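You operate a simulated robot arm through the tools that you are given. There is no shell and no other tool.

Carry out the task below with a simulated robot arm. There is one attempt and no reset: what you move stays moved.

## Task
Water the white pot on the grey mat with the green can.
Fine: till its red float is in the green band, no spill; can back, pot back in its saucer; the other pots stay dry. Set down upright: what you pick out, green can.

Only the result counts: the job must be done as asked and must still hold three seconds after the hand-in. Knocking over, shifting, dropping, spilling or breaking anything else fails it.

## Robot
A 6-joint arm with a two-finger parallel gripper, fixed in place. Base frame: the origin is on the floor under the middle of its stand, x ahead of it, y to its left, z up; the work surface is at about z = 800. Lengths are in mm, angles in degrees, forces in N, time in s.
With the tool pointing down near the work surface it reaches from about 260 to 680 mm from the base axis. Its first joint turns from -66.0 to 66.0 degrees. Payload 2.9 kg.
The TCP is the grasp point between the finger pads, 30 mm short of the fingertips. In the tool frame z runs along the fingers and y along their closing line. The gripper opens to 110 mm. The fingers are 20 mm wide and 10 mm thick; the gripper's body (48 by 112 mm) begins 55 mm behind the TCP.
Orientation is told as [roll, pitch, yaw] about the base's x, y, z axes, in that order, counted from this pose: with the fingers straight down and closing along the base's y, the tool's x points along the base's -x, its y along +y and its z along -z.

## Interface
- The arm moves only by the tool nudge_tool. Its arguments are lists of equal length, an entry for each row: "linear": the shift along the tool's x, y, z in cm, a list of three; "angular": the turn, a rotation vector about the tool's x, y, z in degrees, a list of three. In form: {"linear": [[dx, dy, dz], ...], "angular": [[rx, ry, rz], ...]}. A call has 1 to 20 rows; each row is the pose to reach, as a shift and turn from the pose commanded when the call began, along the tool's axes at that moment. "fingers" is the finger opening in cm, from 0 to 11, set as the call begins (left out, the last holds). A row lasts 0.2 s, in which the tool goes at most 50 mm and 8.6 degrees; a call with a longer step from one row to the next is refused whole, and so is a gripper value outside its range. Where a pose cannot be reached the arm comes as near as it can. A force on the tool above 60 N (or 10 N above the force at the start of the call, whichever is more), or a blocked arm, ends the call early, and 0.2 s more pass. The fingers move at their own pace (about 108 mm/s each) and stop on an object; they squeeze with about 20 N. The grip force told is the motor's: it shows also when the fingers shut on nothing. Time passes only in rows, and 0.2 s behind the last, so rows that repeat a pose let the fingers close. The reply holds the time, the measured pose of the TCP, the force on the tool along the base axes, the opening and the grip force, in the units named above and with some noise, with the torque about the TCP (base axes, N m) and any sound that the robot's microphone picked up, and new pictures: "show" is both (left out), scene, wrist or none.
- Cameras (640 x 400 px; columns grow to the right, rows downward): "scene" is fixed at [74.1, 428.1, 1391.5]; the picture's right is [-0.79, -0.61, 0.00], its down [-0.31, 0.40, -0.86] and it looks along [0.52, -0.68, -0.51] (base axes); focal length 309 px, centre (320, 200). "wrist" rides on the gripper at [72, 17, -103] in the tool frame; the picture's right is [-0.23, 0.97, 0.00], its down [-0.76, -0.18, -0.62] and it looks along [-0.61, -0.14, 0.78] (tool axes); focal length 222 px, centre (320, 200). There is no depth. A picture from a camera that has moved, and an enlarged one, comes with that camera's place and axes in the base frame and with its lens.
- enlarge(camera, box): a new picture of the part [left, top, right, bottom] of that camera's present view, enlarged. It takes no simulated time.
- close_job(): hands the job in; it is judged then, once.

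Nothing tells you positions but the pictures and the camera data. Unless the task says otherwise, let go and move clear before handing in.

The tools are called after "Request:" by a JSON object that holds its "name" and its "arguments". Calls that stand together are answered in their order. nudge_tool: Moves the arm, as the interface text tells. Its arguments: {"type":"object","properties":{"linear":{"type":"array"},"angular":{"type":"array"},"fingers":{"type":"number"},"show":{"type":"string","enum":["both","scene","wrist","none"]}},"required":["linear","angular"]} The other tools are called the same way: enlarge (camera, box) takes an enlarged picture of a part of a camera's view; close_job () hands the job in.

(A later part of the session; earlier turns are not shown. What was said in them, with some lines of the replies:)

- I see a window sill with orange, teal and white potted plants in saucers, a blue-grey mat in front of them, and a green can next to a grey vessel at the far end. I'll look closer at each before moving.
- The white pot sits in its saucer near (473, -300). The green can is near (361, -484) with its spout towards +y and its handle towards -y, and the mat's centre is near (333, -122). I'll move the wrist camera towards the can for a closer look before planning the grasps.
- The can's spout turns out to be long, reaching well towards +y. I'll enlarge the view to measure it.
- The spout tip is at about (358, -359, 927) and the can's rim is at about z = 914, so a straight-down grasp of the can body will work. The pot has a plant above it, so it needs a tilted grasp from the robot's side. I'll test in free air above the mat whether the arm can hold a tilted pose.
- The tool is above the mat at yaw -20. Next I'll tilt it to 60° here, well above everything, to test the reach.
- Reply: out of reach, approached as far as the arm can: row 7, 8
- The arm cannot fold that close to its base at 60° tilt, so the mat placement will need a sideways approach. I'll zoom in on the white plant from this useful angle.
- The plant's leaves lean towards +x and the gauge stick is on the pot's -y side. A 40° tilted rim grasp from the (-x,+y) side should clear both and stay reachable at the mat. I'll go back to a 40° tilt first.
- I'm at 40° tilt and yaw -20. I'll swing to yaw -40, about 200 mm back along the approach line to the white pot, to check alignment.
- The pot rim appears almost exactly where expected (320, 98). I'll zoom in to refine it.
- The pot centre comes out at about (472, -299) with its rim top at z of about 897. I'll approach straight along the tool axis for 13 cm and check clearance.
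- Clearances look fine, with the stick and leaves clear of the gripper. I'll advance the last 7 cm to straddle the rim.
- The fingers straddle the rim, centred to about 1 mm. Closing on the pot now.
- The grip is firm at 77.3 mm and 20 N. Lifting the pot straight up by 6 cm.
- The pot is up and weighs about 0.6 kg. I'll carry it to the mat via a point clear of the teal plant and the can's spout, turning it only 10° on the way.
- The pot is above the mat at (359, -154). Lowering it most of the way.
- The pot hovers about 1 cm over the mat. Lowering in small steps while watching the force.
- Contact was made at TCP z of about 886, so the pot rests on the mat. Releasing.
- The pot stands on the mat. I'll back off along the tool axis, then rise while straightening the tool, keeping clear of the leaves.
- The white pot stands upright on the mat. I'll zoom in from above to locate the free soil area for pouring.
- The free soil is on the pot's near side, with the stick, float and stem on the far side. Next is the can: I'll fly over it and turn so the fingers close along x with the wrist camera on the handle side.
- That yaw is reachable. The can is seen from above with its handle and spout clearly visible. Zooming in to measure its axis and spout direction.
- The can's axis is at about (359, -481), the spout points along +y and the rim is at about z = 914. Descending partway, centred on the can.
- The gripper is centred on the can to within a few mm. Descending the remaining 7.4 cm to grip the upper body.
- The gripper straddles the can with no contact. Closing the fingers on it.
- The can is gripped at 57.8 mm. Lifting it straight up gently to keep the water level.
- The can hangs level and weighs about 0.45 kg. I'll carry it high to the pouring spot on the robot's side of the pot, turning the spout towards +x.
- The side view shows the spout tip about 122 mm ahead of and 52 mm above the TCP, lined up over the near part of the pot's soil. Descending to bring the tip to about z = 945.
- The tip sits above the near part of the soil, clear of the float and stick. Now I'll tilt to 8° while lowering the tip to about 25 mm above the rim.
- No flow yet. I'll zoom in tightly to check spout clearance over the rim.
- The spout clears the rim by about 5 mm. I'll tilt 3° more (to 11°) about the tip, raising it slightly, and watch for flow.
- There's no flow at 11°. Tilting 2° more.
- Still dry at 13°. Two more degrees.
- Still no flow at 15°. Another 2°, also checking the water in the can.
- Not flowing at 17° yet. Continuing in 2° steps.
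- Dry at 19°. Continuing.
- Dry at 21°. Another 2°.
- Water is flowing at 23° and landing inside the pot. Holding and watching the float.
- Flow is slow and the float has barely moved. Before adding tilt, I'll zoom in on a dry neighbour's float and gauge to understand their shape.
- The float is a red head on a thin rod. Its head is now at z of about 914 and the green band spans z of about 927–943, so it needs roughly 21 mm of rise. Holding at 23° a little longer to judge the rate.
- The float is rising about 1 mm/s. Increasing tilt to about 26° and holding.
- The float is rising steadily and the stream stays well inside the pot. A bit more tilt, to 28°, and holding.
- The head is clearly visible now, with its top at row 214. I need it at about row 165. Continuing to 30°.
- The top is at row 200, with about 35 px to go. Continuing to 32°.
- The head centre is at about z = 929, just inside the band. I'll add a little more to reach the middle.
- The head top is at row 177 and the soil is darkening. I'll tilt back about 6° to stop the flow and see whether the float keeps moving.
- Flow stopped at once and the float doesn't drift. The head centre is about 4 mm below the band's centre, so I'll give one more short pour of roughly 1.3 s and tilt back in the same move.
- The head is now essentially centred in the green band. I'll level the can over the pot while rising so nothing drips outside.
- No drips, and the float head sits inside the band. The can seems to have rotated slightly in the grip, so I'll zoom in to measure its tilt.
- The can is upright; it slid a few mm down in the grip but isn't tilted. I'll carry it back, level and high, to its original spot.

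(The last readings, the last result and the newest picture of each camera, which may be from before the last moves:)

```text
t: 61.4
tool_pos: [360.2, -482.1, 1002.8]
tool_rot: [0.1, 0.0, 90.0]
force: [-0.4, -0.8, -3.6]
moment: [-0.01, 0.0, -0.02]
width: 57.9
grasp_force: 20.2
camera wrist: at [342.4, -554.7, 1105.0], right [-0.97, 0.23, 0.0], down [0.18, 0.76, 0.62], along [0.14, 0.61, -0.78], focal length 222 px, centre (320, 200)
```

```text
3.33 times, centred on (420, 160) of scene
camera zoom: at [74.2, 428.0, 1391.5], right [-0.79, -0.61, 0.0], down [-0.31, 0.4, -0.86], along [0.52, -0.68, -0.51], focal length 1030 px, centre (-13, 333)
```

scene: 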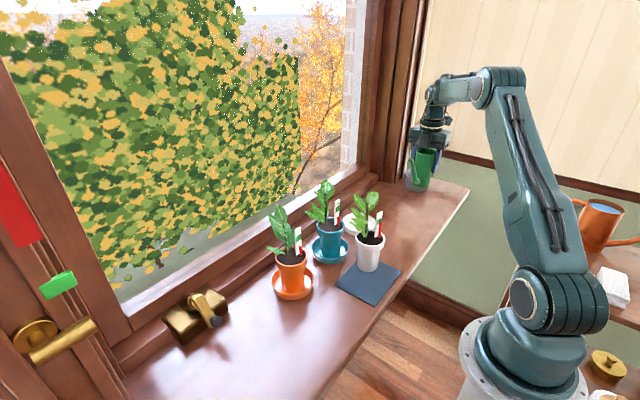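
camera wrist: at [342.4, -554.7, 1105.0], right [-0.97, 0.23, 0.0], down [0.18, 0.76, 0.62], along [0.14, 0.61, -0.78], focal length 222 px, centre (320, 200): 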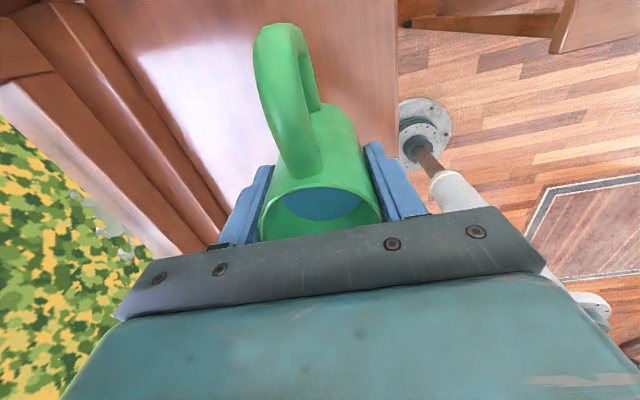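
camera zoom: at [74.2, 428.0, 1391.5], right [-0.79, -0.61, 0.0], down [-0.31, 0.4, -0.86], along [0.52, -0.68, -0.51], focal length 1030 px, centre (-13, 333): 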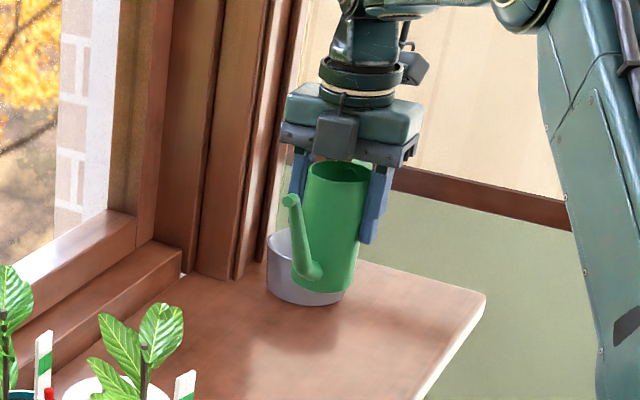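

The can is back above its spot at (360, -482). Descending to just above the table.

Request:
{"name": "nudge_tool", "arguments": {"linear": [[0, 0, 1], [0, 0, 3], [0, 0, 5], [0, 0, 7], [0, 0, 9], [0, 0, 10.3], [0, 0, 11], [0, 0, 11.2], [0, 0, 11.2]], "angular": [[0, 0, 0], [0, 0, 0], [0, 0, 0], [0, 0, 0], [0, 0, 0], [0, 0, 0], [0, 0, 0], [0, 0, 0], [0, 0, 0]], "show": "scene"}}

Request:
{"name": "enlarge", "arguments": {"camera": "scene", "box": [380, 140, 460, 230]}}

```text
t: 63.4
tool_pos: [359.2, -481.6, 890.9]
tool_rot: [0.1, 0.0, 89.9]
force: [0.3, 0.4, -2.5]
moment: [-0.02, 0.0, -0.01]
width: 57.4
grasp_force: 20.6
```

scene: 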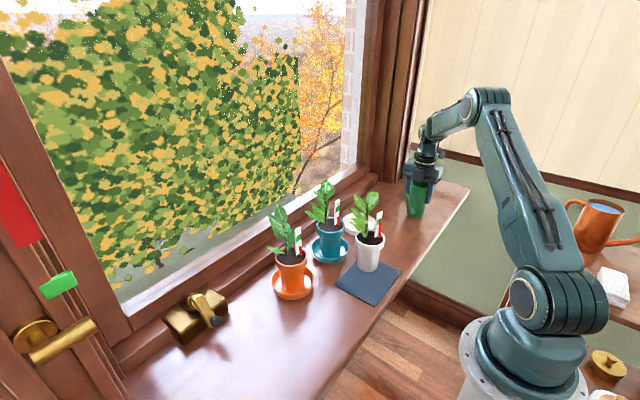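

```text
4.44 times, centred on (420, 185) of scene
camera zoom: at [74.2, 428.0, 1391.5], right [-0.79, -0.61, 0.0], down [-0.31, 0.4, -0.86], along [0.52, -0.68, -0.51], focal length 1373 px, centre (-124, 267)
```

zoom: 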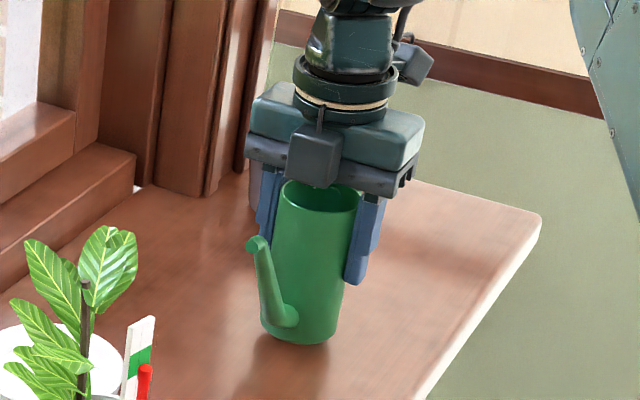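

The can hovers just above the table. Lowering slowly and watching the force.

Request:
{"name": "nudge_tool", "arguments": {"linear": [[0, 0, 0.2], [0, 0, 0.4], [0, 0, 0.5], [0, 0, 0.5]], "angular": [[0, 0, 0], [0, 0, 0], [0, 0, 0], [0, 0, 0]], "show": "none"}}

```text
t: 64.4
tool_pos: [359.2, -481.5, 885.1]
tool_rot: [0.0, 0.0, 90.0]
force: [0.6, 0.8, -3.4]
moment: [-0.01, 0.04, -0.04]
width: 57.6
grasp_force: 19.8
```

Request:
{"name": "nudge_tool", "arguments": {"linear": [[0, 0, 0.1], [0, 0, 0.2], [0, 0, 0.3], [0, 0, 0.3]], "angular": [[0, 0, 0], [0, 0, 0], [0, 0, 0], [0, 0, 0]], "show": "none"}}

```text
t: 65.4
tool_pos: [358.9, -482.5, 882.7]
tool_rot: [0.0, 0.0, 90.0]
force: [0.3, 0.8, -1.8]
moment: [0.0, 0.07, -0.02]
width: 57.7
grasp_force: 20.2
```

Request:
{"name": "nudge_tool", "arguments": {"linear": [[0, 0, 0.1], [0, 0, 0.15], [0, 0, 0.15]], "angular": [[0, 0, 0], [0, 0, 0], [0, 0, 0]], "show": "none"}}

```text
t: 66.2
tool_pos: [358.9, -482.6, 881.9]
tool_rot: [-0.1, 0.1, 90.1]
force: [0.8, 3.2, 10.3]
moment: [0.33, 0.25, -0.06]
width: 57.5
grasp_force: 19.9
```

There's firm contact at TCP z of about 882. I'll check that the can stands straight before releasing.

Request:
{"name": "enlarge", "arguments": {"camera": "scene", "box": [385, 150, 450, 225]}}

```text
5.33 times, centred on (418, 188) of scene
camera zoom: at [74.1, 428.3, 1391.5], right [-0.79, -0.61, 0.0], down [-0.31, 0.4, -0.86], along [0.52, -0.68, -0.51], focal length 1648 px, centre (-200, 267)
```

zoom: 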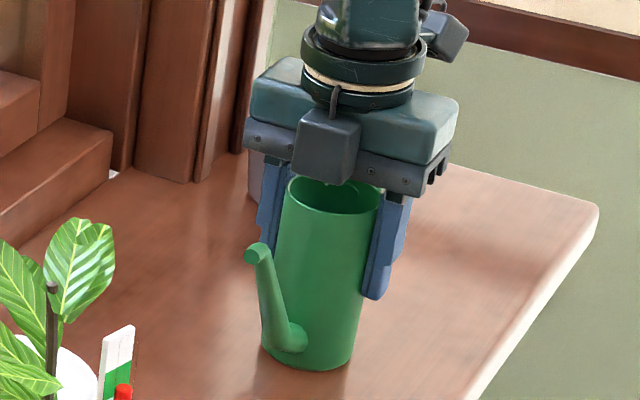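

The can looks upright on the table. Opening the fingers.

Request:
{"name": "nudge_tool", "arguments": {"linear": [[0, 0, -0.05], [0, 0, -0.05], [0, 0, -0.05]], "angular": [[0, 0, 0], [0, 0, 0], [0, 0, 0]], "fingers": 11}}

Request:
{"name": "enlarge", "arguments": {"camera": "scene", "box": [385, 150, 450, 225]}}

```text
t: 67.0
tool_pos: [358.2, -481.8, 882.6]
tool_rot: [0.0, 0.0, 90.1]
force: [0.8, -0.7, -0.5]
moment: [-0.02, -0.04, -0.01]
width: 110.0
grasp_force: 0.0
camera wrist: at [340.6, -554.4, 984.6], right [-0.97, 0.23, 0.0], down [0.18, 0.76, 0.62], along [0.14, 0.61, -0.78], focal length 222 px, centre (320, 200)
```

scene: 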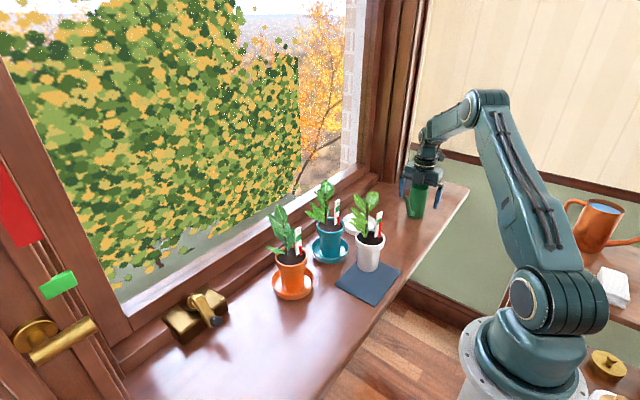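
wrist: 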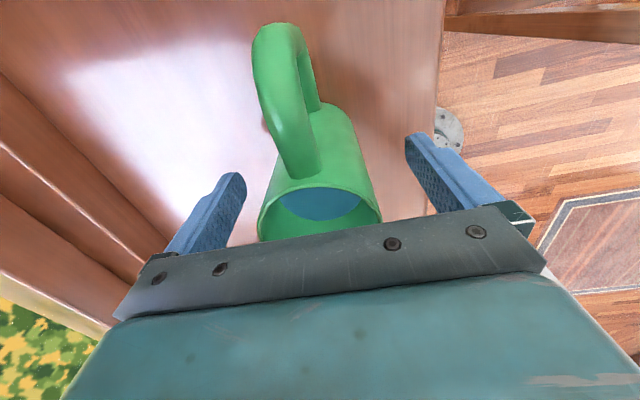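

```text
5.33 times, centred on (418, 188) of scene
camera zoom: at [74.1, 428.1, 1391.5], right [-0.79, -0.61, 0.0], down [-0.31, 0.4, -0.86], along [0.52, -0.68, -0.51], focal length 1648 px, centre (-200, 267)
```

zoom: 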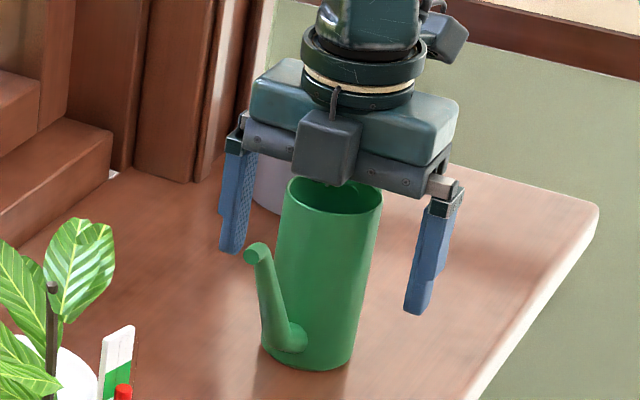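

The can stands upright at its original place. Rising straight up off it.

Request:
{"name": "nudge_tool", "arguments": {"linear": [[0, 0, -1], [0, 0, -3], [0, 0, -6], [0, 0, -10], [0, 0, -14], [0, 0, -18], [0, 0, -21], [0, 0, -22]], "angular": [[0, 0, 0], [0, 0, 0], [0, 0, 0], [0, 0, 0], [0, 0, 0], [0, 0, 0], [0, 0, 0], [0, 0, 0]]}}

Request:
{"name": "enlarge", "arguments": {"camera": "scene", "box": [340, 150, 460, 290]}}

```text
t: 68.8
tool_pos: [359.3, -481.0, 1102.6]
tool_rot: [0.0, 0.0, 90.0]
force: [-0.2, -0.4, 0.4]
moment: [-0.05, 0.0, 0.03]
width: 109.9
grasp_force: 0.0
camera wrist: at [341.5, -553.4, 1205.4], right [-0.97, 0.23, 0.0], down [0.18, 0.76, 0.62], along [0.14, 0.61, -0.78], focal length 222 px, centre (320, 200)
```

scene: 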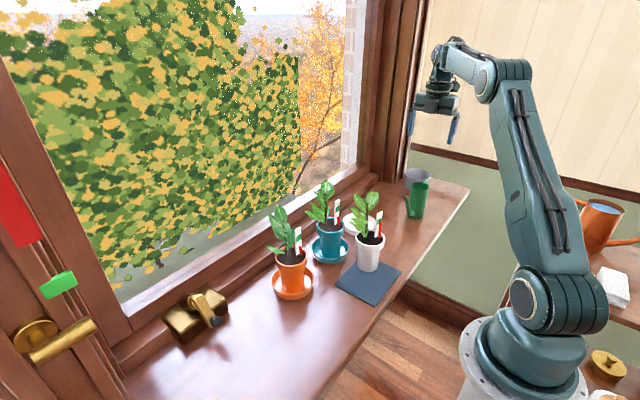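
wrist: 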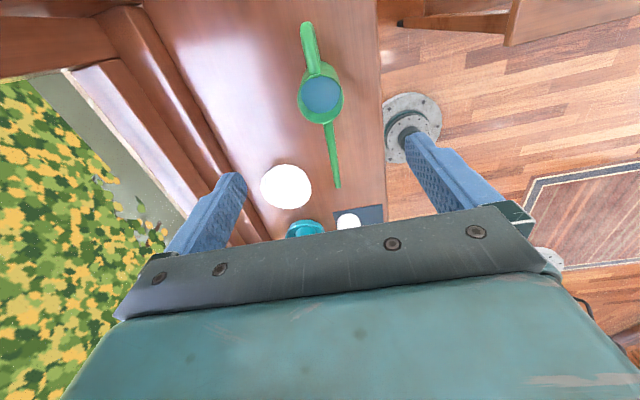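

```text
2.86 times, centred on (400, 220) of scene
camera zoom: at [74.1, 428.1, 1391.5], right [-0.79, -0.61, 0.0], down [-0.31, 0.4, -0.86], along [0.52, -0.68, -0.51], focal length 883 px, centre (91, 143)
```

zoom: 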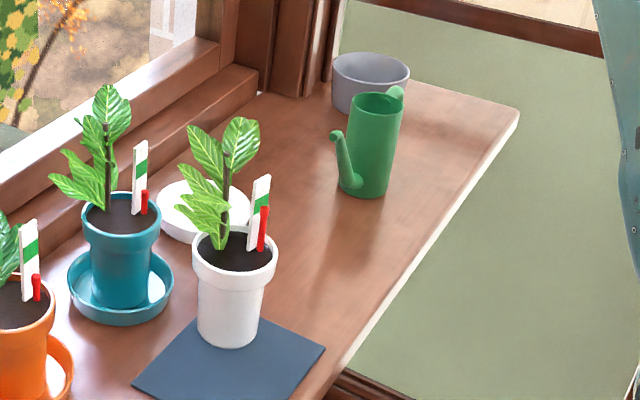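

The can is in place and nothing is spilled. I'll zoom on the white pot's float without obstruction.

Request:
{"name": "enlarge", "arguments": {"camera": "scene", "box": [370, 205, 395, 245]}}

Request:
{"name": "enlarge", "arguments": {"camera": "scene", "box": [330, 225, 410, 310]}}

```text
10.00 times, centred on (382, 225) of scene
camera zoom: at [74.1, 428.1, 1391.5], right [-0.79, -0.61, 0.0], down [-0.31, 0.4, -0.86], along [0.52, -0.68, -0.51], focal length 3090 px, centre (-305, -50)
```

zoom: 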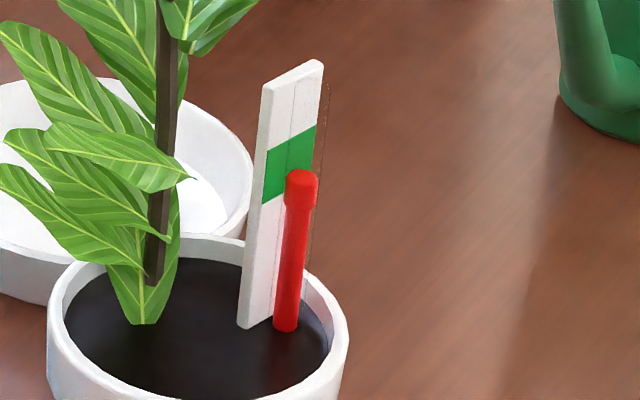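

```text
4.71 times, centred on (370, 268) of scene
camera zoom: at [74.1, 428.1, 1391.5], right [-0.79, -0.61, 0.0], down [-0.31, 0.4, -0.86], along [0.52, -0.68, -0.51], focal length 1454 px, centre (85, -118)
```

zoom: 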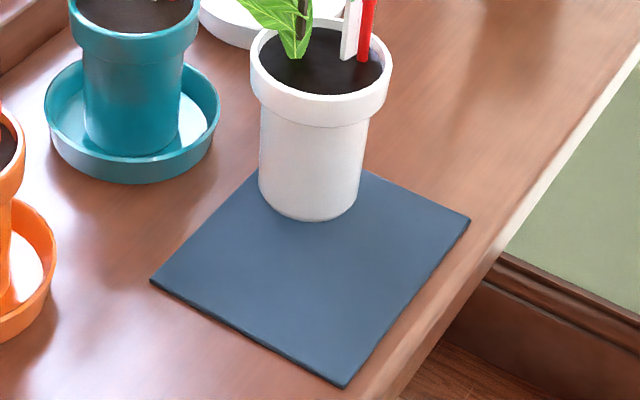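

The float head sits in the green band and the mat looks dry. Next I'll return the pot: moving back to the pre-grasp pose above and behind it.

Request:
{"name": "nudge_tool", "arguments": {"linear": [[-2.14, 0.62, -0.16], [-4.28, 1.23, -0.31], [-6.42, 1.85, -0.47], [-8.56, 2.46, -0.62], [-10.7, 3.08, -0.78], [-12.84, 3.7, -0.93], [-14.98, 4.31, -1.09], [-17.1, 4.93, -1.24], [-19.07, 4.59, -1.13], [-21.03, 4.24, -1.02], [-23.0, 3.9, -0.91], [-24.97, 3.55, -0.8], [-26.94, 3.21, -0.69], [-28.9, 2.87, -0.57], [-30.87, 2.52, -0.46], [-32.84, 2.18, -0.35], [-34.8, 1.83, -0.24]], "angular": [[0, 0, 8.235], [0, 0, 16.47], [0, 0, 24.7], [0, 0, 32.94], [0, 0, 41.18], [0, 0, 49.41], [0, 0, 57.65], [0, 0, 65.88], [0, 0, 74.12], [0, 0, 82.35], [0, 0, 90.59], [0, 0, 98.82], [0, 0, 107.06], [0, 0, 115.29], [0, 0, 123.53], [0, 0, 131.76], [0, 0, 140]]}}

```text
t: 72.4
tool_pos: [340.2, -134.3, 1103.6]
tool_rot: [0.0, 0.1, -50.0]
force: [0.3, -0.8, 0.0]
moment: [0.0, -0.01, 0.0]
width: 110.2
grasp_force: 0.0
camera wrist: at [306.0, -68.0, 1206.7], right [0.89, 0.45, 0.0], down [0.35, -0.7, 0.62], along [0.28, -0.56, -0.78], focal length 222 px, centre (320, 200)
```

scene: 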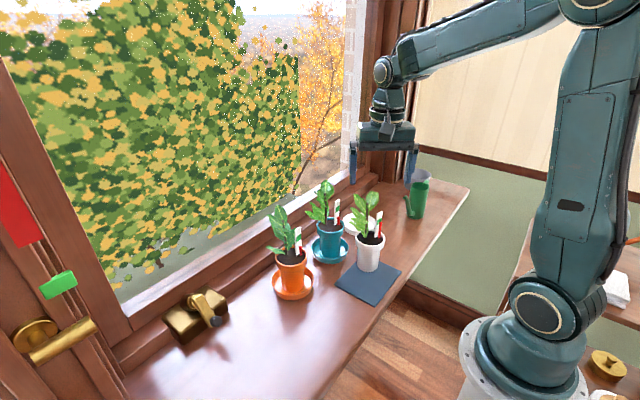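
wrist: 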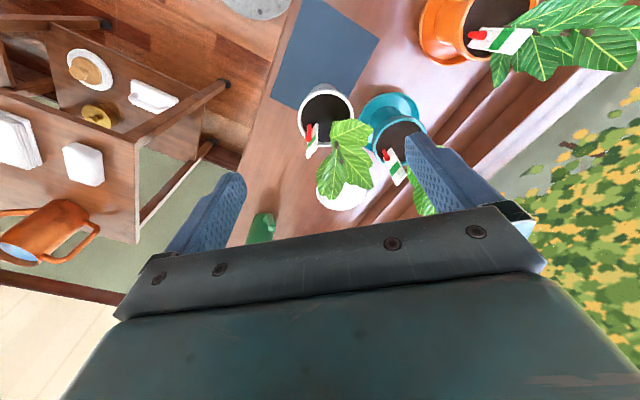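

I'm aligned above the pot. Descending along the reverse of my retreat path while tilting back to the grasp angle, stopping short to check.

Request:
{"name": "nudge_tool", "arguments": {"linear": [[0.03, 0, 3.24], [0.03, 0, 6.74], [0.03, 0, 9.74], [0.03, 0, 12.54], [0.05, 0, 14.94], [0.08, 0, 16.74], [0.18, 0, 17.94]], "angular": [[0, -3, 0], [0, -6, 0], [0, -10, 0], [0, -15, 0], [0, -21, 0], [0, -27, 0], [0, -32, 0]]}}

Request:
{"name": "enlarge", "arguments": {"camera": "wrist", "box": [240, 60, 400, 240]}}

```text
t: 74.0
tool_pos: [339.4, -133.2, 924.1]
tool_rot: [0.0, -32.1, -49.9]
force: [-0.1, -0.7, 0.7]
moment: [0.01, 0.02, -0.03]
width: 110.0
grasp_force: 0.1
camera wrist: at [276.0, -33.1, 973.0], right [0.87, 0.48, 0.12], down [0.07, -0.35, 0.93], along [0.49, -0.8, -0.34], focal length 222 px, centre (320, 200)
```

scene: 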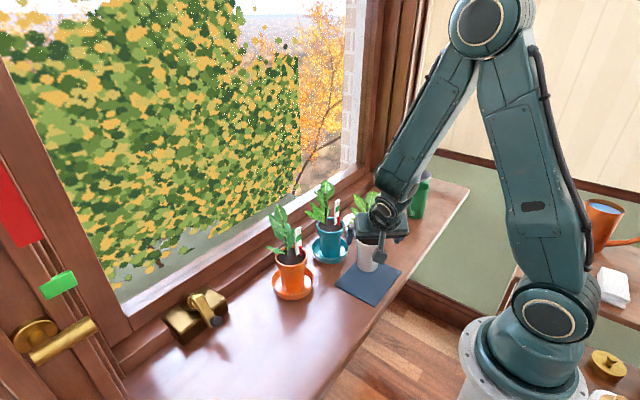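
wrist: 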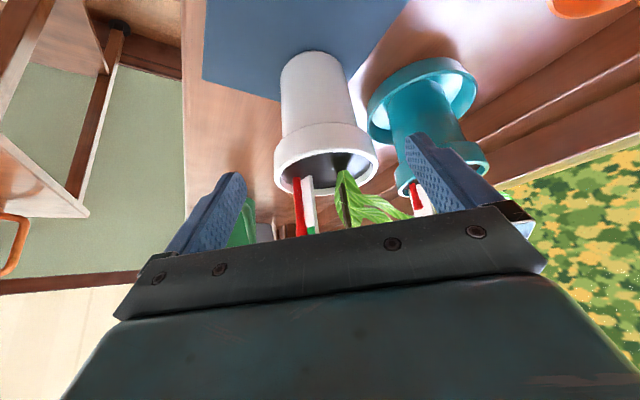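

```text
2.22 times, centred on (320, 150) of wrist
camera zoom: at [276.0, -33.1, 973.0], right [0.87, 0.48, 0.12], down [0.07, -0.35, 0.93], along [0.49, -0.8, -0.34], focal length 494 px, centre (320, 311)
```

zoom: 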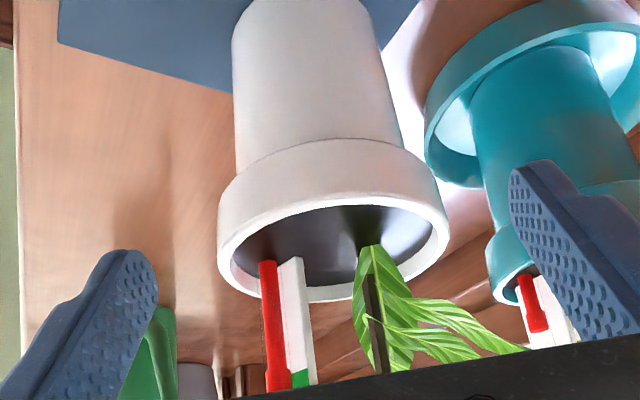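

The pot is centred between the fingers to about 2 mm. Advancing to the grasp pose with a small lateral correction.

Request:
{"name": "nudge_tool", "arguments": {"linear": [[-0.05, 0.1, 1.61], [-0.29, 0.15, 3.29], [-0.49, 0.15, 4.78], [-0.49, 0.15, 4.78]], "angular": [[0, -4, 0], [0, -8, 0], [0, -8, 0], [0, -8, 0]]}}

Request:
{"name": "enlarge", "arguments": {"camera": "scene", "box": [330, 180, 430, 290]}}

```text
t: 75.0
tool_pos: [358.8, -155.2, 887.6]
tool_rot: [-0.1, -39.9, -50.0]
force: [-0.2, 0.0, -0.1]
moment: [-0.05, 0.0, -0.04]
width: 109.9
grasp_force: 0.1
camera wrist: at [292.5, -50.2, 919.5], right [0.86, 0.49, 0.15], down [-0.02, -0.25, 0.97], along [0.51, -0.83, -0.21], focal length 222 px, centre (320, 200)
```

scene: 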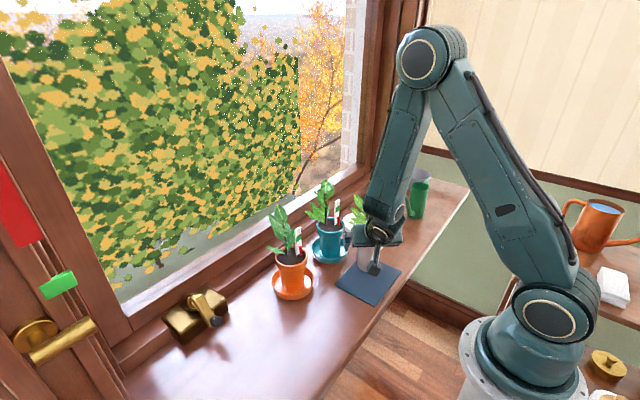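
wrist: 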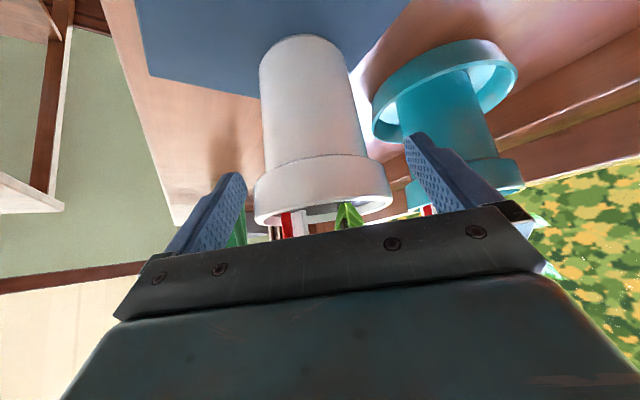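

```text
3.64 times, centred on (380, 235) of scene
camera zoom: at [74.1, 428.1, 1391.5], right [-0.79, -0.61, 0.0], down [-0.31, 0.4, -0.86], along [0.52, -0.68, -0.51], focal length 1124 px, centre (102, 73)
```

zoom: 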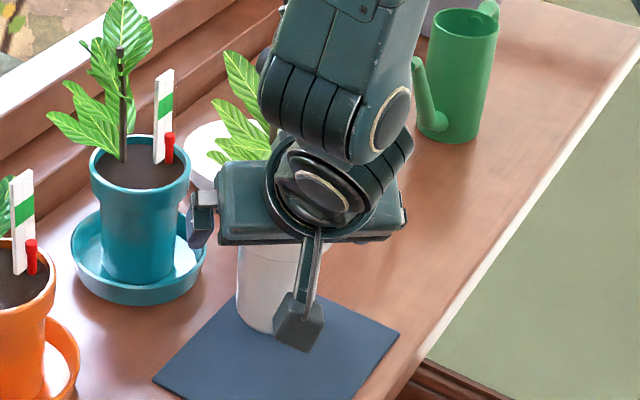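

The rim sits between the pads just as before. Closing the grip.

Request:
{"name": "nudge_tool", "arguments": {"linear": [[0, 0, 0], [0, 0, 0], [0, 0, 0]], "angular": [[0, 0, 0], [0, 0, 0], [0, 0, 0]], "fingers": 0, "show": "wrist"}}

```text
t: 75.8
tool_pos: [358.7, -154.2, 886.9]
tool_rot: [-0.1, -39.9, -50.0]
force: [-0.9, -2.4, -0.4]
moment: [-0.19, -0.01, -0.04]
width: 76.9
grasp_force: 19.4
camera wrist: at [292.3, -50.3, 919.6], right [0.86, 0.49, 0.15], down [-0.02, -0.25, 0.97], along [0.51, -0.83, -0.21], focal length 222 px, centre (320, 200)
```

wrist: 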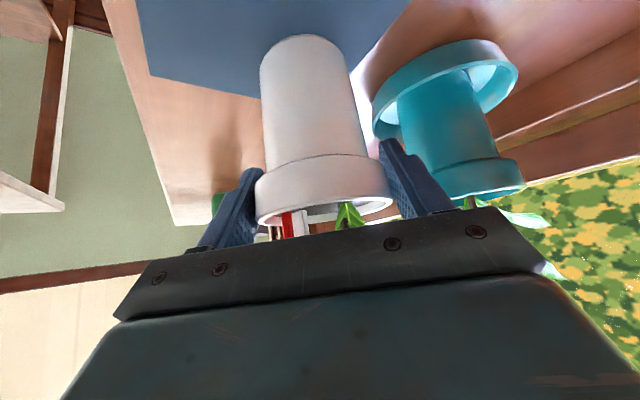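

Gripped at 77 mm. Lifting the pot gently.

Request:
{"name": "nudge_tool", "arguments": {"linear": [[-0.4, 0, -0.48], [-1.2, 0, -1.43], [-2.1, 0, -2.5], [-3.1, 0, -3.7], [-4.0, 0, -4.75], [-4.2, 0, -5.0], [-4.2, 0, -5.0]], "angular": [[0, 0, 0], [0, 0, 0], [0, 0, 0], [0, 0, 0], [0, 0, 0], [0, 0, 0], [0, 0, 0]]}}

```text
t: 77.4
tool_pos: [359.5, -154.8, 952.0]
tool_rot: [0.0, -40.0, -50.1]
force: [0.6, 0.9, -4.7]
moment: [0.04, 0.02, 0.0]
width: 76.8
grasp_force: 19.6
camera wrist: at [293.1, -49.6, 984.1], right [0.86, 0.49, 0.15], down [-0.02, -0.25, 0.97], along [0.51, -0.83, -0.21], focal length 222 px, centre (320, 200)
```

scene: 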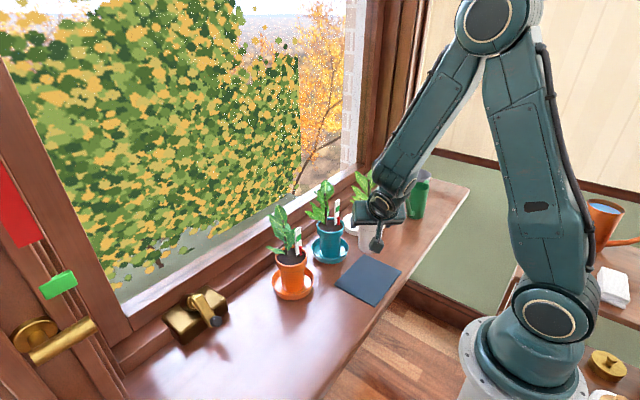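
wrist: 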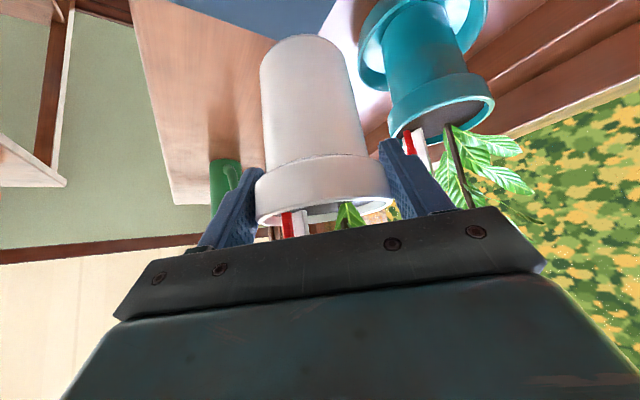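

The pot is hanging steadily. Carrying it back along the same safe route to above its saucer, undoing the 10° turn.

Request:
{"name": "nudge_tool", "arguments": {"linear": [[-0.97, -0.51, 0.52], [-2.92, -1.52, 1.55], [-4.87, -2.54, 2.59], [-6.82, -3.55, 3.62], [-8.77, -4.56, 4.65], [-9.74, -5.07, 5.17], [-10.76, -3.95, 6.84], [-11.78, -2.83, 8.51], [-12.8, -1.7, 10.18], [-13.53, -0.89, 11.38], [-13.82, -0.58, 11.85], [-13.82, -0.58, 11.85]], "angular": [[-0.64, 0, -0.77], [-1.93, 0, -2.3], [-3.2, 0, -3.83], [-4.5, 0, -5.36], [-5.79, 0, -6.89], [-6.43, 0, -7.66], [-6.43, 0, -7.66], [-6.43, 0, -7.66], [-6.43, 0, -7.66], [-6.43, 0, -7.66], [-6.43, 0, -7.66], [-6.43, 0, -7.66]]}}

Request:
{"name": "enlarge", "arguments": {"camera": "scene", "box": [320, 140, 420, 250]}}

Request:
{"name": "enlarge", "arguments": {"camera": "wrist", "box": [180, 0, 440, 220]}}

```text
t: 80.0
tool_pos: [472.2, -298.6, 948.4]
tool_rot: [0.0, -40.0, -40.0]
force: [0.0, -1.1, -5.6]
moment: [0.03, 0.04, 0.01]
width: 77.3
grasp_force: 20.0
camera wrist: at [388.5, -206.3, 981.5], right [0.76, 0.63, 0.15], down [0.03, -0.25, 0.97], along [0.65, -0.73, -0.21], focal length 222 px, centre (320, 200)
```

scene: 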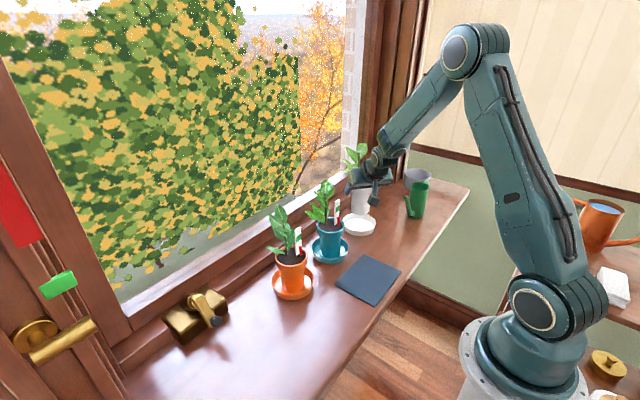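
wrist: 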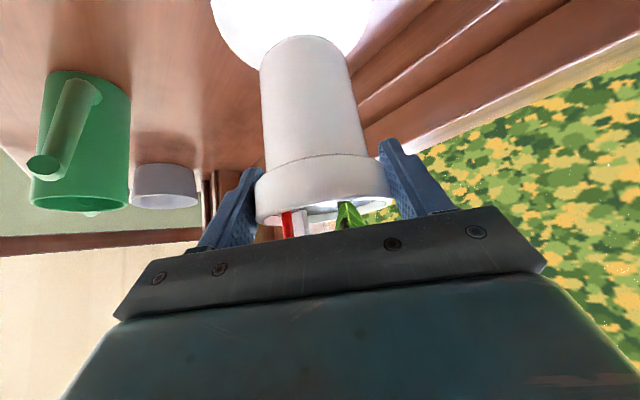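

```text
3.64 times, centred on (370, 195) of scene
camera zoom: at [74.2, 428.0, 1391.5], right [-0.79, -0.61, 0.0], down [-0.31, 0.4, -0.86], along [0.52, -0.68, -0.51], focal length 1124 px, centre (138, 218)
```

zoom: 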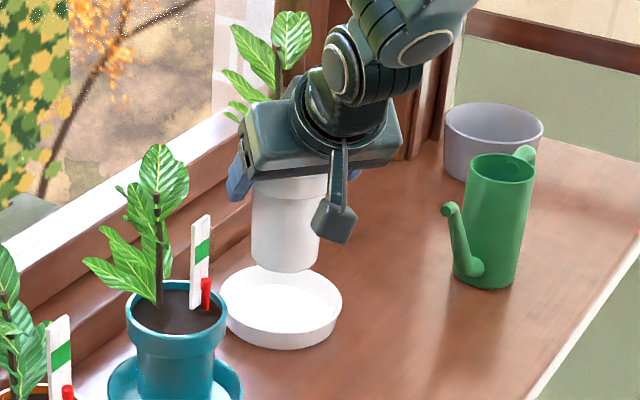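

```text
1.82 times, centred on (310, 110) of wrist
camera zoom: at [388.5, -206.3, 981.5], right [0.76, 0.63, 0.15], down [0.03, -0.25, 0.97], along [0.65, -0.73, -0.21], focal length 404 px, centre (338, 364)
```

zoom: 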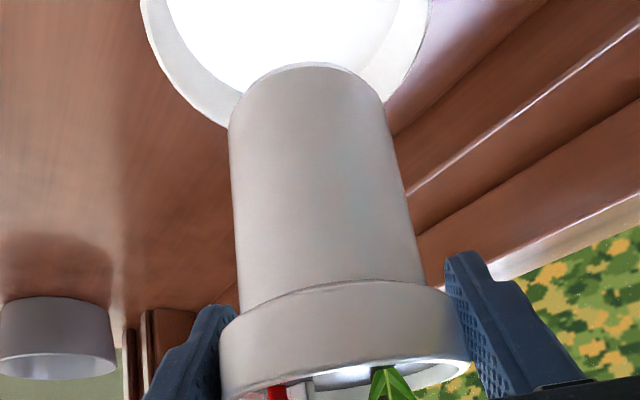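

The pot is right above its saucer, with the view identical to just after the first lift. Lowering.

Request:
{"name": "nudge_tool", "arguments": {"linear": [[0.5, 0, 0.6], [1.3, 0, 1.53], [2.2, 0, 2.6], [3.0, 0, 3.57], [3.5, 0, 4.17], [3.5, 0, 4.17]], "angular": [[0, 0, 0], [0, 0, 0], [0, 0, 0], [0, 0, 0], [0, 0, 0], [0, 0, 0]]}}

Request:
{"name": "enlarge", "arguments": {"camera": "scene", "box": [330, 170, 410, 250]}}

```text
t: 81.4
tool_pos: [472.5, -299.7, 896.7]
tool_rot: [0.0, -40.0, -40.0]
force: [-0.4, -0.6, -4.8]
moment: [0.04, 0.03, 0.03]
width: 77.1
grasp_force: 20.1
camera wrist: at [388.9, -207.3, 927.8], right [0.76, 0.63, 0.15], down [0.03, -0.25, 0.97], along [0.65, -0.73, -0.21], focal length 222 px, centre (320, 200)
```

scene: 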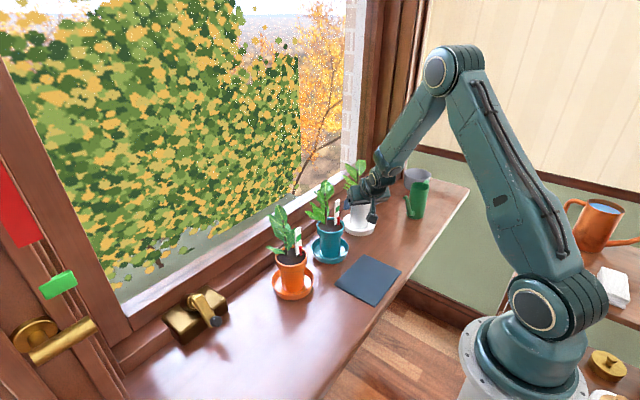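
wrist: 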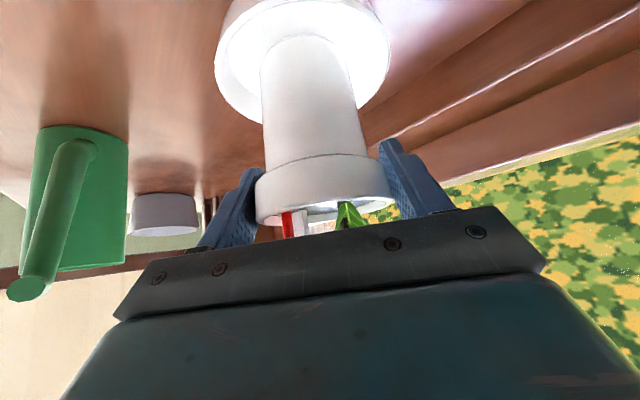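

```text
5.00 times, centred on (370, 210) of scene
camera zoom: at [74.2, 428.0, 1391.5], right [-0.79, -0.61, 0.0], down [-0.31, 0.4, -0.86], along [0.52, -0.68, -0.51], focal length 1545 px, centre (70, 150)
```

zoom: 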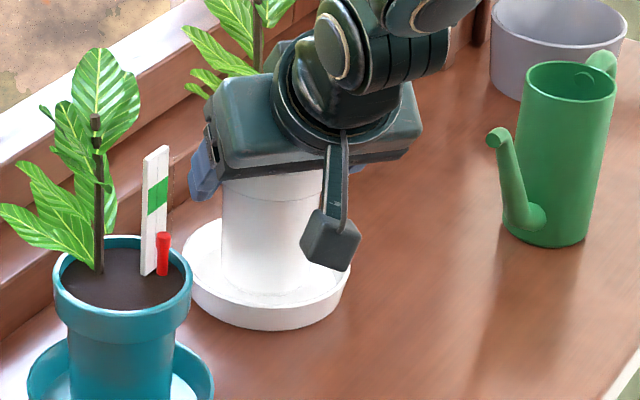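

It's inside the saucer, about 10 mm up. Continuing gently.

Request:
{"name": "nudge_tool", "arguments": {"linear": [[0.19, 0, 0.23], [0.35, 0, 0.42], [0.42, 0, 0.5], [0.42, 0, 0.5]], "angular": [[0, 0, 0], [0, 0, 0], [0, 0, 0], [0, 0, 0]], "show": "none"}}

```text
t: 82.4
tool_pos: [471.6, -299.6, 889.8]
tool_rot: [0.0, -40.1, -40.0]
force: [-0.5, 0.2, -4.9]
moment: [0.03, 0.07, -0.01]
width: 77.0
grasp_force: 19.4
```

Request:
{"name": "nudge_tool", "arguments": {"linear": [[0.06, 0, 0.08], [0.1, 0, 0.12], [0.13, 0, 0.15], [0.13, 0, 0.15]], "angular": [[0, 0, 0], [0, 0, 0], [0, 0, 0], [0, 0, 0]], "show": "none"}}

```text
t: 83.4
tool_pos: [472.1, -298.1, 887.6]
tool_rot: [0.0, -40.0, -39.9]
force: [-0.4, -0.4, -4.9]
moment: [0.02, 0.03, 0.0]
width: 77.1
grasp_force: 19.8
```

Request:
{"name": "nudge_tool", "arguments": {"linear": [[0.05, 0, 0.06], [0.1, 0, 0.12], [0.1, 0, 0.12]], "angular": [[0, 0, 0], [0, 0, 0], [0, 0, 0]], "show": "none"}}

```text
t: 84.2
tool_pos: [471.5, -299.2, 887.0]
tool_rot: [0.0, -40.3, -40.1]
force: [-1.9, -0.9, 11.3]
moment: [0.01, 0.27, 0.04]
width: 77.1
grasp_force: 20.2
```

The pot is firmly seated in the saucer. Releasing.

Request:
{"name": "nudge_tool", "arguments": {"linear": [[-0.03, 0, -0.04], [-0.03, 0, -0.04], [-0.03, 0, -0.04]], "angular": [[0, 0, 0], [0, 0, 0], [0, 0, 0]], "fingers": 11}}

```text
t: 85.0
tool_pos: [472.1, -297.4, 885.6]
tool_rot: [0.0, -39.9, -39.9]
force: [0.3, 0.2, -0.1]
moment: [-0.03, -0.02, 0.03]
width: 110.1
grasp_force: 0.0
camera wrist: at [388.0, -206.0, 918.1], right [0.76, 0.63, 0.15], down [0.03, -0.25, 0.97], along [0.65, -0.73, -0.21], focal length 222 px, centre (320, 200)
```

scene: 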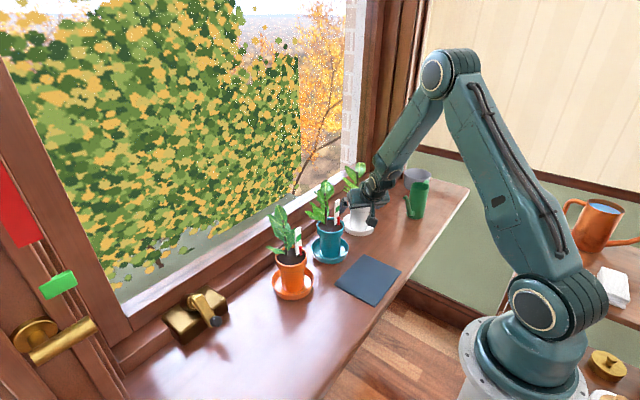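
wrist: 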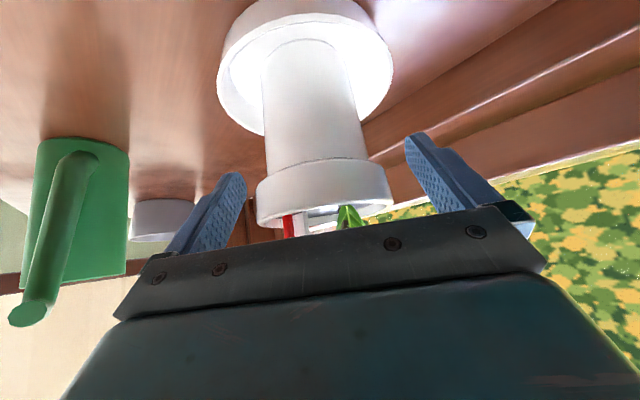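

The pot is back in its saucer. Backing straight out along the approach axis.

Request:
{"name": "nudge_tool", "arguments": {"linear": [[0, 0, -1.5], [0, 0, -4], [0, 0, -7], [0, 0, -10.5], [0, 0, -14], [0, 0, -17.5], [0, 0, -20]], "angular": [[0, 0, 0], [0, 0, 0], [0, 0, 0], [0, 0, 0], [0, 0, 0], [0, 0, 0], [0, 0, 0]]}}

Request:
{"name": "enlarge", "arguments": {"camera": "wrist", "box": [240, 0, 400, 200]}}

Request:
{"name": "enlarge", "arguments": {"camera": "scene", "box": [330, 150, 450, 250]}}

```text
t: 86.6
tool_pos: [371.5, -213.5, 1038.2]
tool_rot: [0.0, -40.1, -40.1]
force: [-0.7, 0.2, -0.1]
moment: [-0.01, 0.01, -0.03]
width: 110.0
grasp_force: 0.0
camera wrist: at [289.0, -122.0, 1070.1], right [0.76, 0.63, 0.15], down [0.03, -0.25, 0.97], along [0.65, -0.73, -0.21], focal length 222 px, centre (320, 200)
```

scene: 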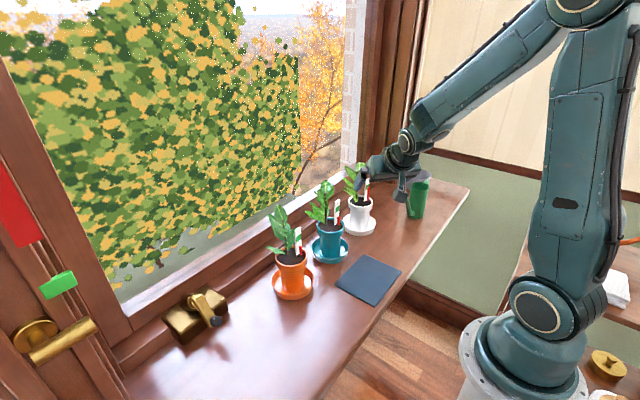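
wrist: 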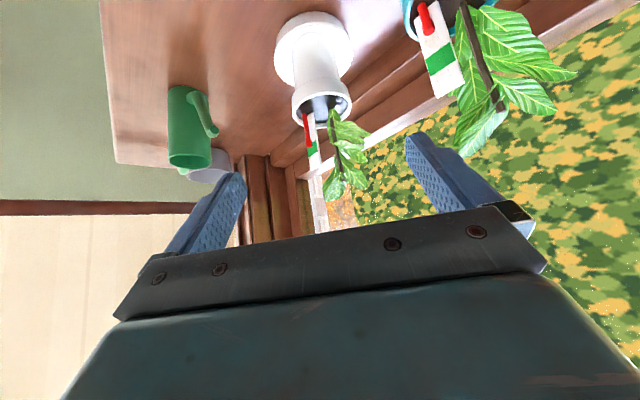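

```text
2.00 times, centred on (320, 100) of wrist
camera zoom: at [289.0, -122.0, 1070.1], right [0.76, 0.63, 0.15], down [0.03, -0.25, 0.97], along [0.65, -0.73, -0.21], focal length 444 px, centre (320, 400)
```

zoom: 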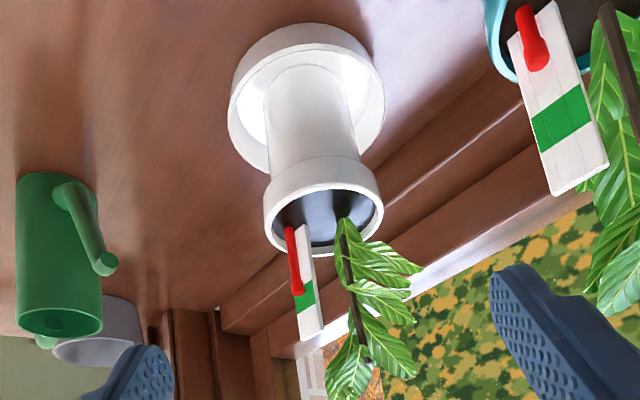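

```text
4.00 times, centred on (390, 200) of scene
camera zoom: at [74.1, 428.1, 1391.5], right [-0.79, -0.61, 0.0], down [-0.31, 0.4, -0.86], along [0.52, -0.68, -0.51], focal length 1236 px, centre (40, 200)
```

zoom: 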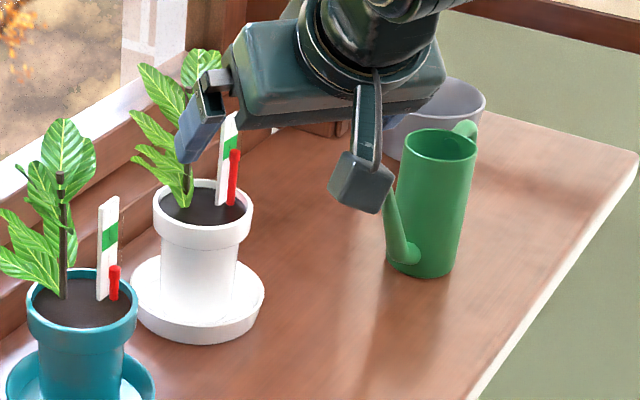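

The pot stands in its saucer and everything looks in place. I'll take a closer look at the float from this second viewpoint.

Request:
{"name": "enlarge", "arguments": {"camera": "wrist", "box": [285, 85, 345, 180]}}

Request:
{"name": "enlarge", "arguments": {"camera": "scene", "box": [345, 170, 385, 240]}}

```text
4.21 times, centred on (315, 132) of wrist
camera zoom: at [289.0, -122.0, 1070.1], right [0.76, 0.63, 0.15], down [0.03, -0.25, 0.97], along [0.65, -0.73, -0.21], focal length 935 px, centre (341, 484)
```

zoom: 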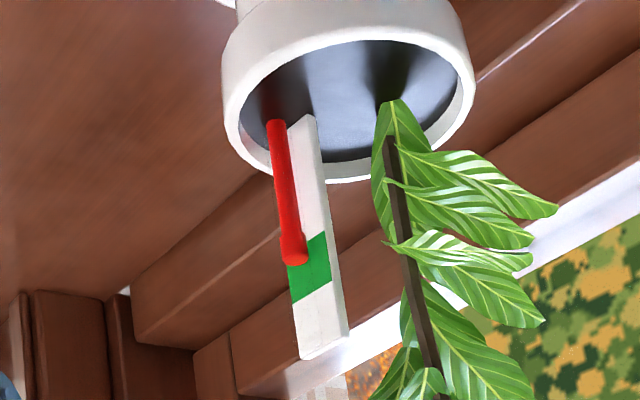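

```text
5.71 times, centred on (365, 205) of scene
camera zoom: at [74.1, 428.1, 1391.5], right [-0.79, -0.61, 0.0], down [-0.31, 0.4, -0.86], along [0.52, -0.68, -0.51], focal length 1766 px, centre (63, 171)
```

zoom: 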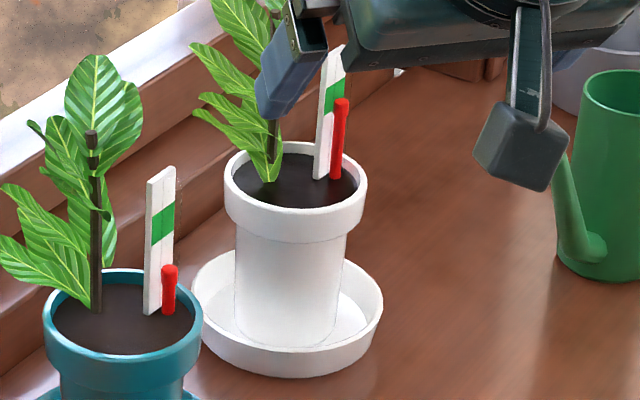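

Both views show the float head inside the green band, about 2–3 mm below its centre. I'll move the arm up and clear, then do a final check.

Request:
{"name": "nudge_tool", "arguments": {"linear": [[-1.6, 0, -1.9], [-3.9, 0, -4.6], [-6.4, 0, -7.7], [-7.7, 0, -9.2], [-7.7, 0, -9.2]], "angular": [[0, 4, 0], [0, 10, 0], [0, 17, 0], [0, 20, 0], [0, 20, 0]]}}

Request:
{"name": "enlarge", "arguments": {"camera": "scene", "box": [330, 150, 450, 250]}}

Request:
{"name": "enlarge", "arguments": {"camera": "scene", "box": [240, 190, 420, 320]}}

Request:
{"name": "enlarge", "arguments": {"camera": "scene", "box": [345, 170, 385, 240]}}

```text
t: 87.8
tool_pos: [375.3, -214.0, 1158.4]
tool_rot: [0.0, -20.0, -40.0]
force: [0.3, -0.7, -0.2]
moment: [0.04, -0.01, -0.02]
width: 109.9
grasp_force: 0.1
camera wrist: at [305.6, -134.8, 1230.4], right [0.79, 0.61, 0.08], down [0.27, -0.46, 0.85], along [0.55, -0.65, -0.53], focal length 222 px, centre (320, 200)
```

scene: 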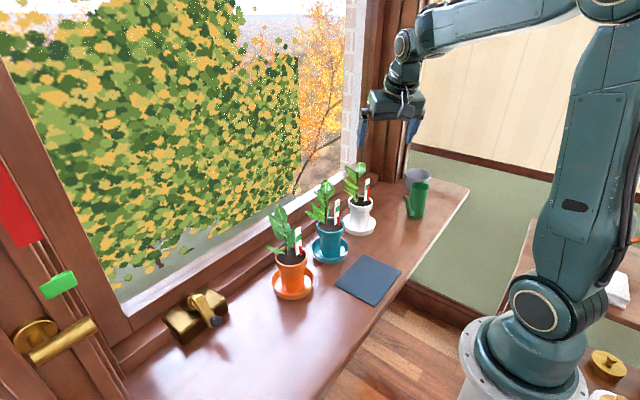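
wrist: 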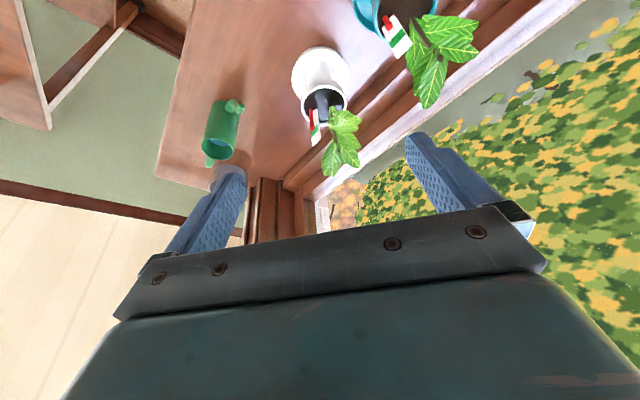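

```text
4.00 times, centred on (390, 200) of scene
camera zoom: at [74.1, 428.1, 1391.5], right [-0.79, -0.61, 0.0], down [-0.31, 0.4, -0.86], along [0.52, -0.68, -0.51], focal length 1236 px, centre (40, 200)
```

zoom: 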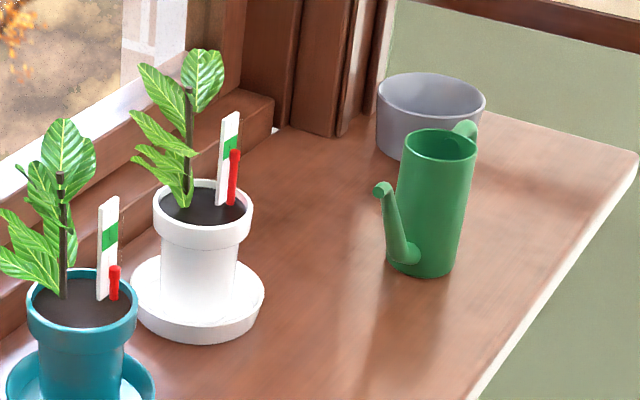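

```text
3.08 times, centred on (330, 255) of scene
camera zoom: at [74.1, 428.1, 1391.5], right [-0.79, -0.61, 0.0], down [-0.31, 0.4, -0.86], along [0.52, -0.68, -0.51], focal length 951 px, centre (289, 31)
```

zoom: 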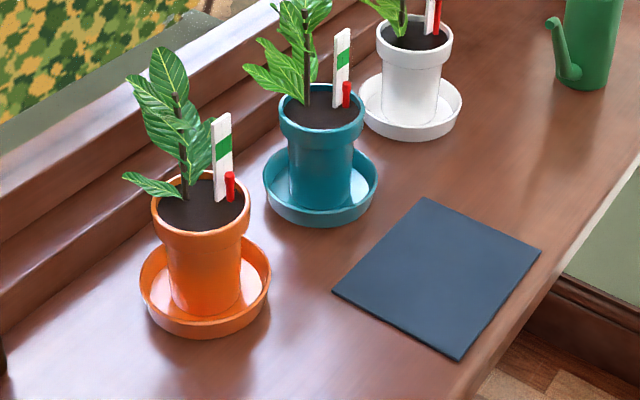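

```text
5.71 times, centred on (365, 205) of scene
camera zoom: at [74.1, 428.1, 1391.5], right [-0.79, -0.61, 0.0], down [-0.31, 0.4, -0.86], along [0.52, -0.68, -0.51], focal length 1766 px, centre (63, 171)
```

zoom: 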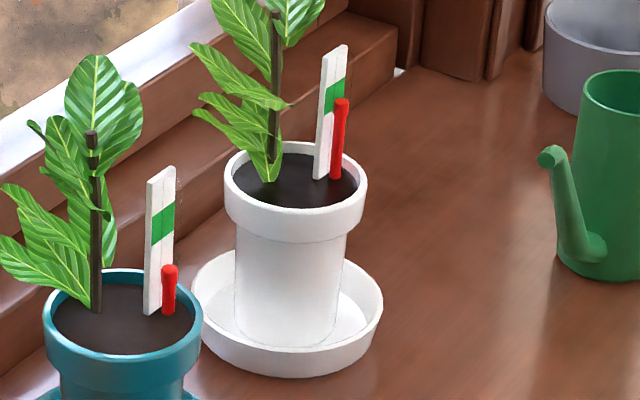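

Everything checks out:
- **White pot:** upright in its saucer, with its float head in the green band.
- **Green can:** upright at its original spot.
- **Everything else:** the mat and other pots are undisturbed and dry.

The arm is clear with the gripper open, so I'm handing in.

Request:
{"name": "close_job", "arguments": {}}

```text
The job is handed in.
```

I watered the white pot on the grey mat with the green can and handed the job in. The reply only confirmed the hand-in, so I don't know how it was judged.

- **Float:** the red float's head is inside the green band, about 2–3 mm below its middle when measured from two camera views. It stayed put once the pouring stopped.
- **Water:** the stream landed inside the pot the whole time. I saw no drips on the mat or the sill.
- **White pot:** it is back in its saucer, upright.
- **Green can:** it stands upright where it started. It slid a few millimetres in the grip while pouring, and its spout now points about 2° off its original direction.
- **Everything else:** the teal and orange pots stayed dry, and nothing was knocked or shifted that I could see. The arm was clear with the gripper open at hand-in.
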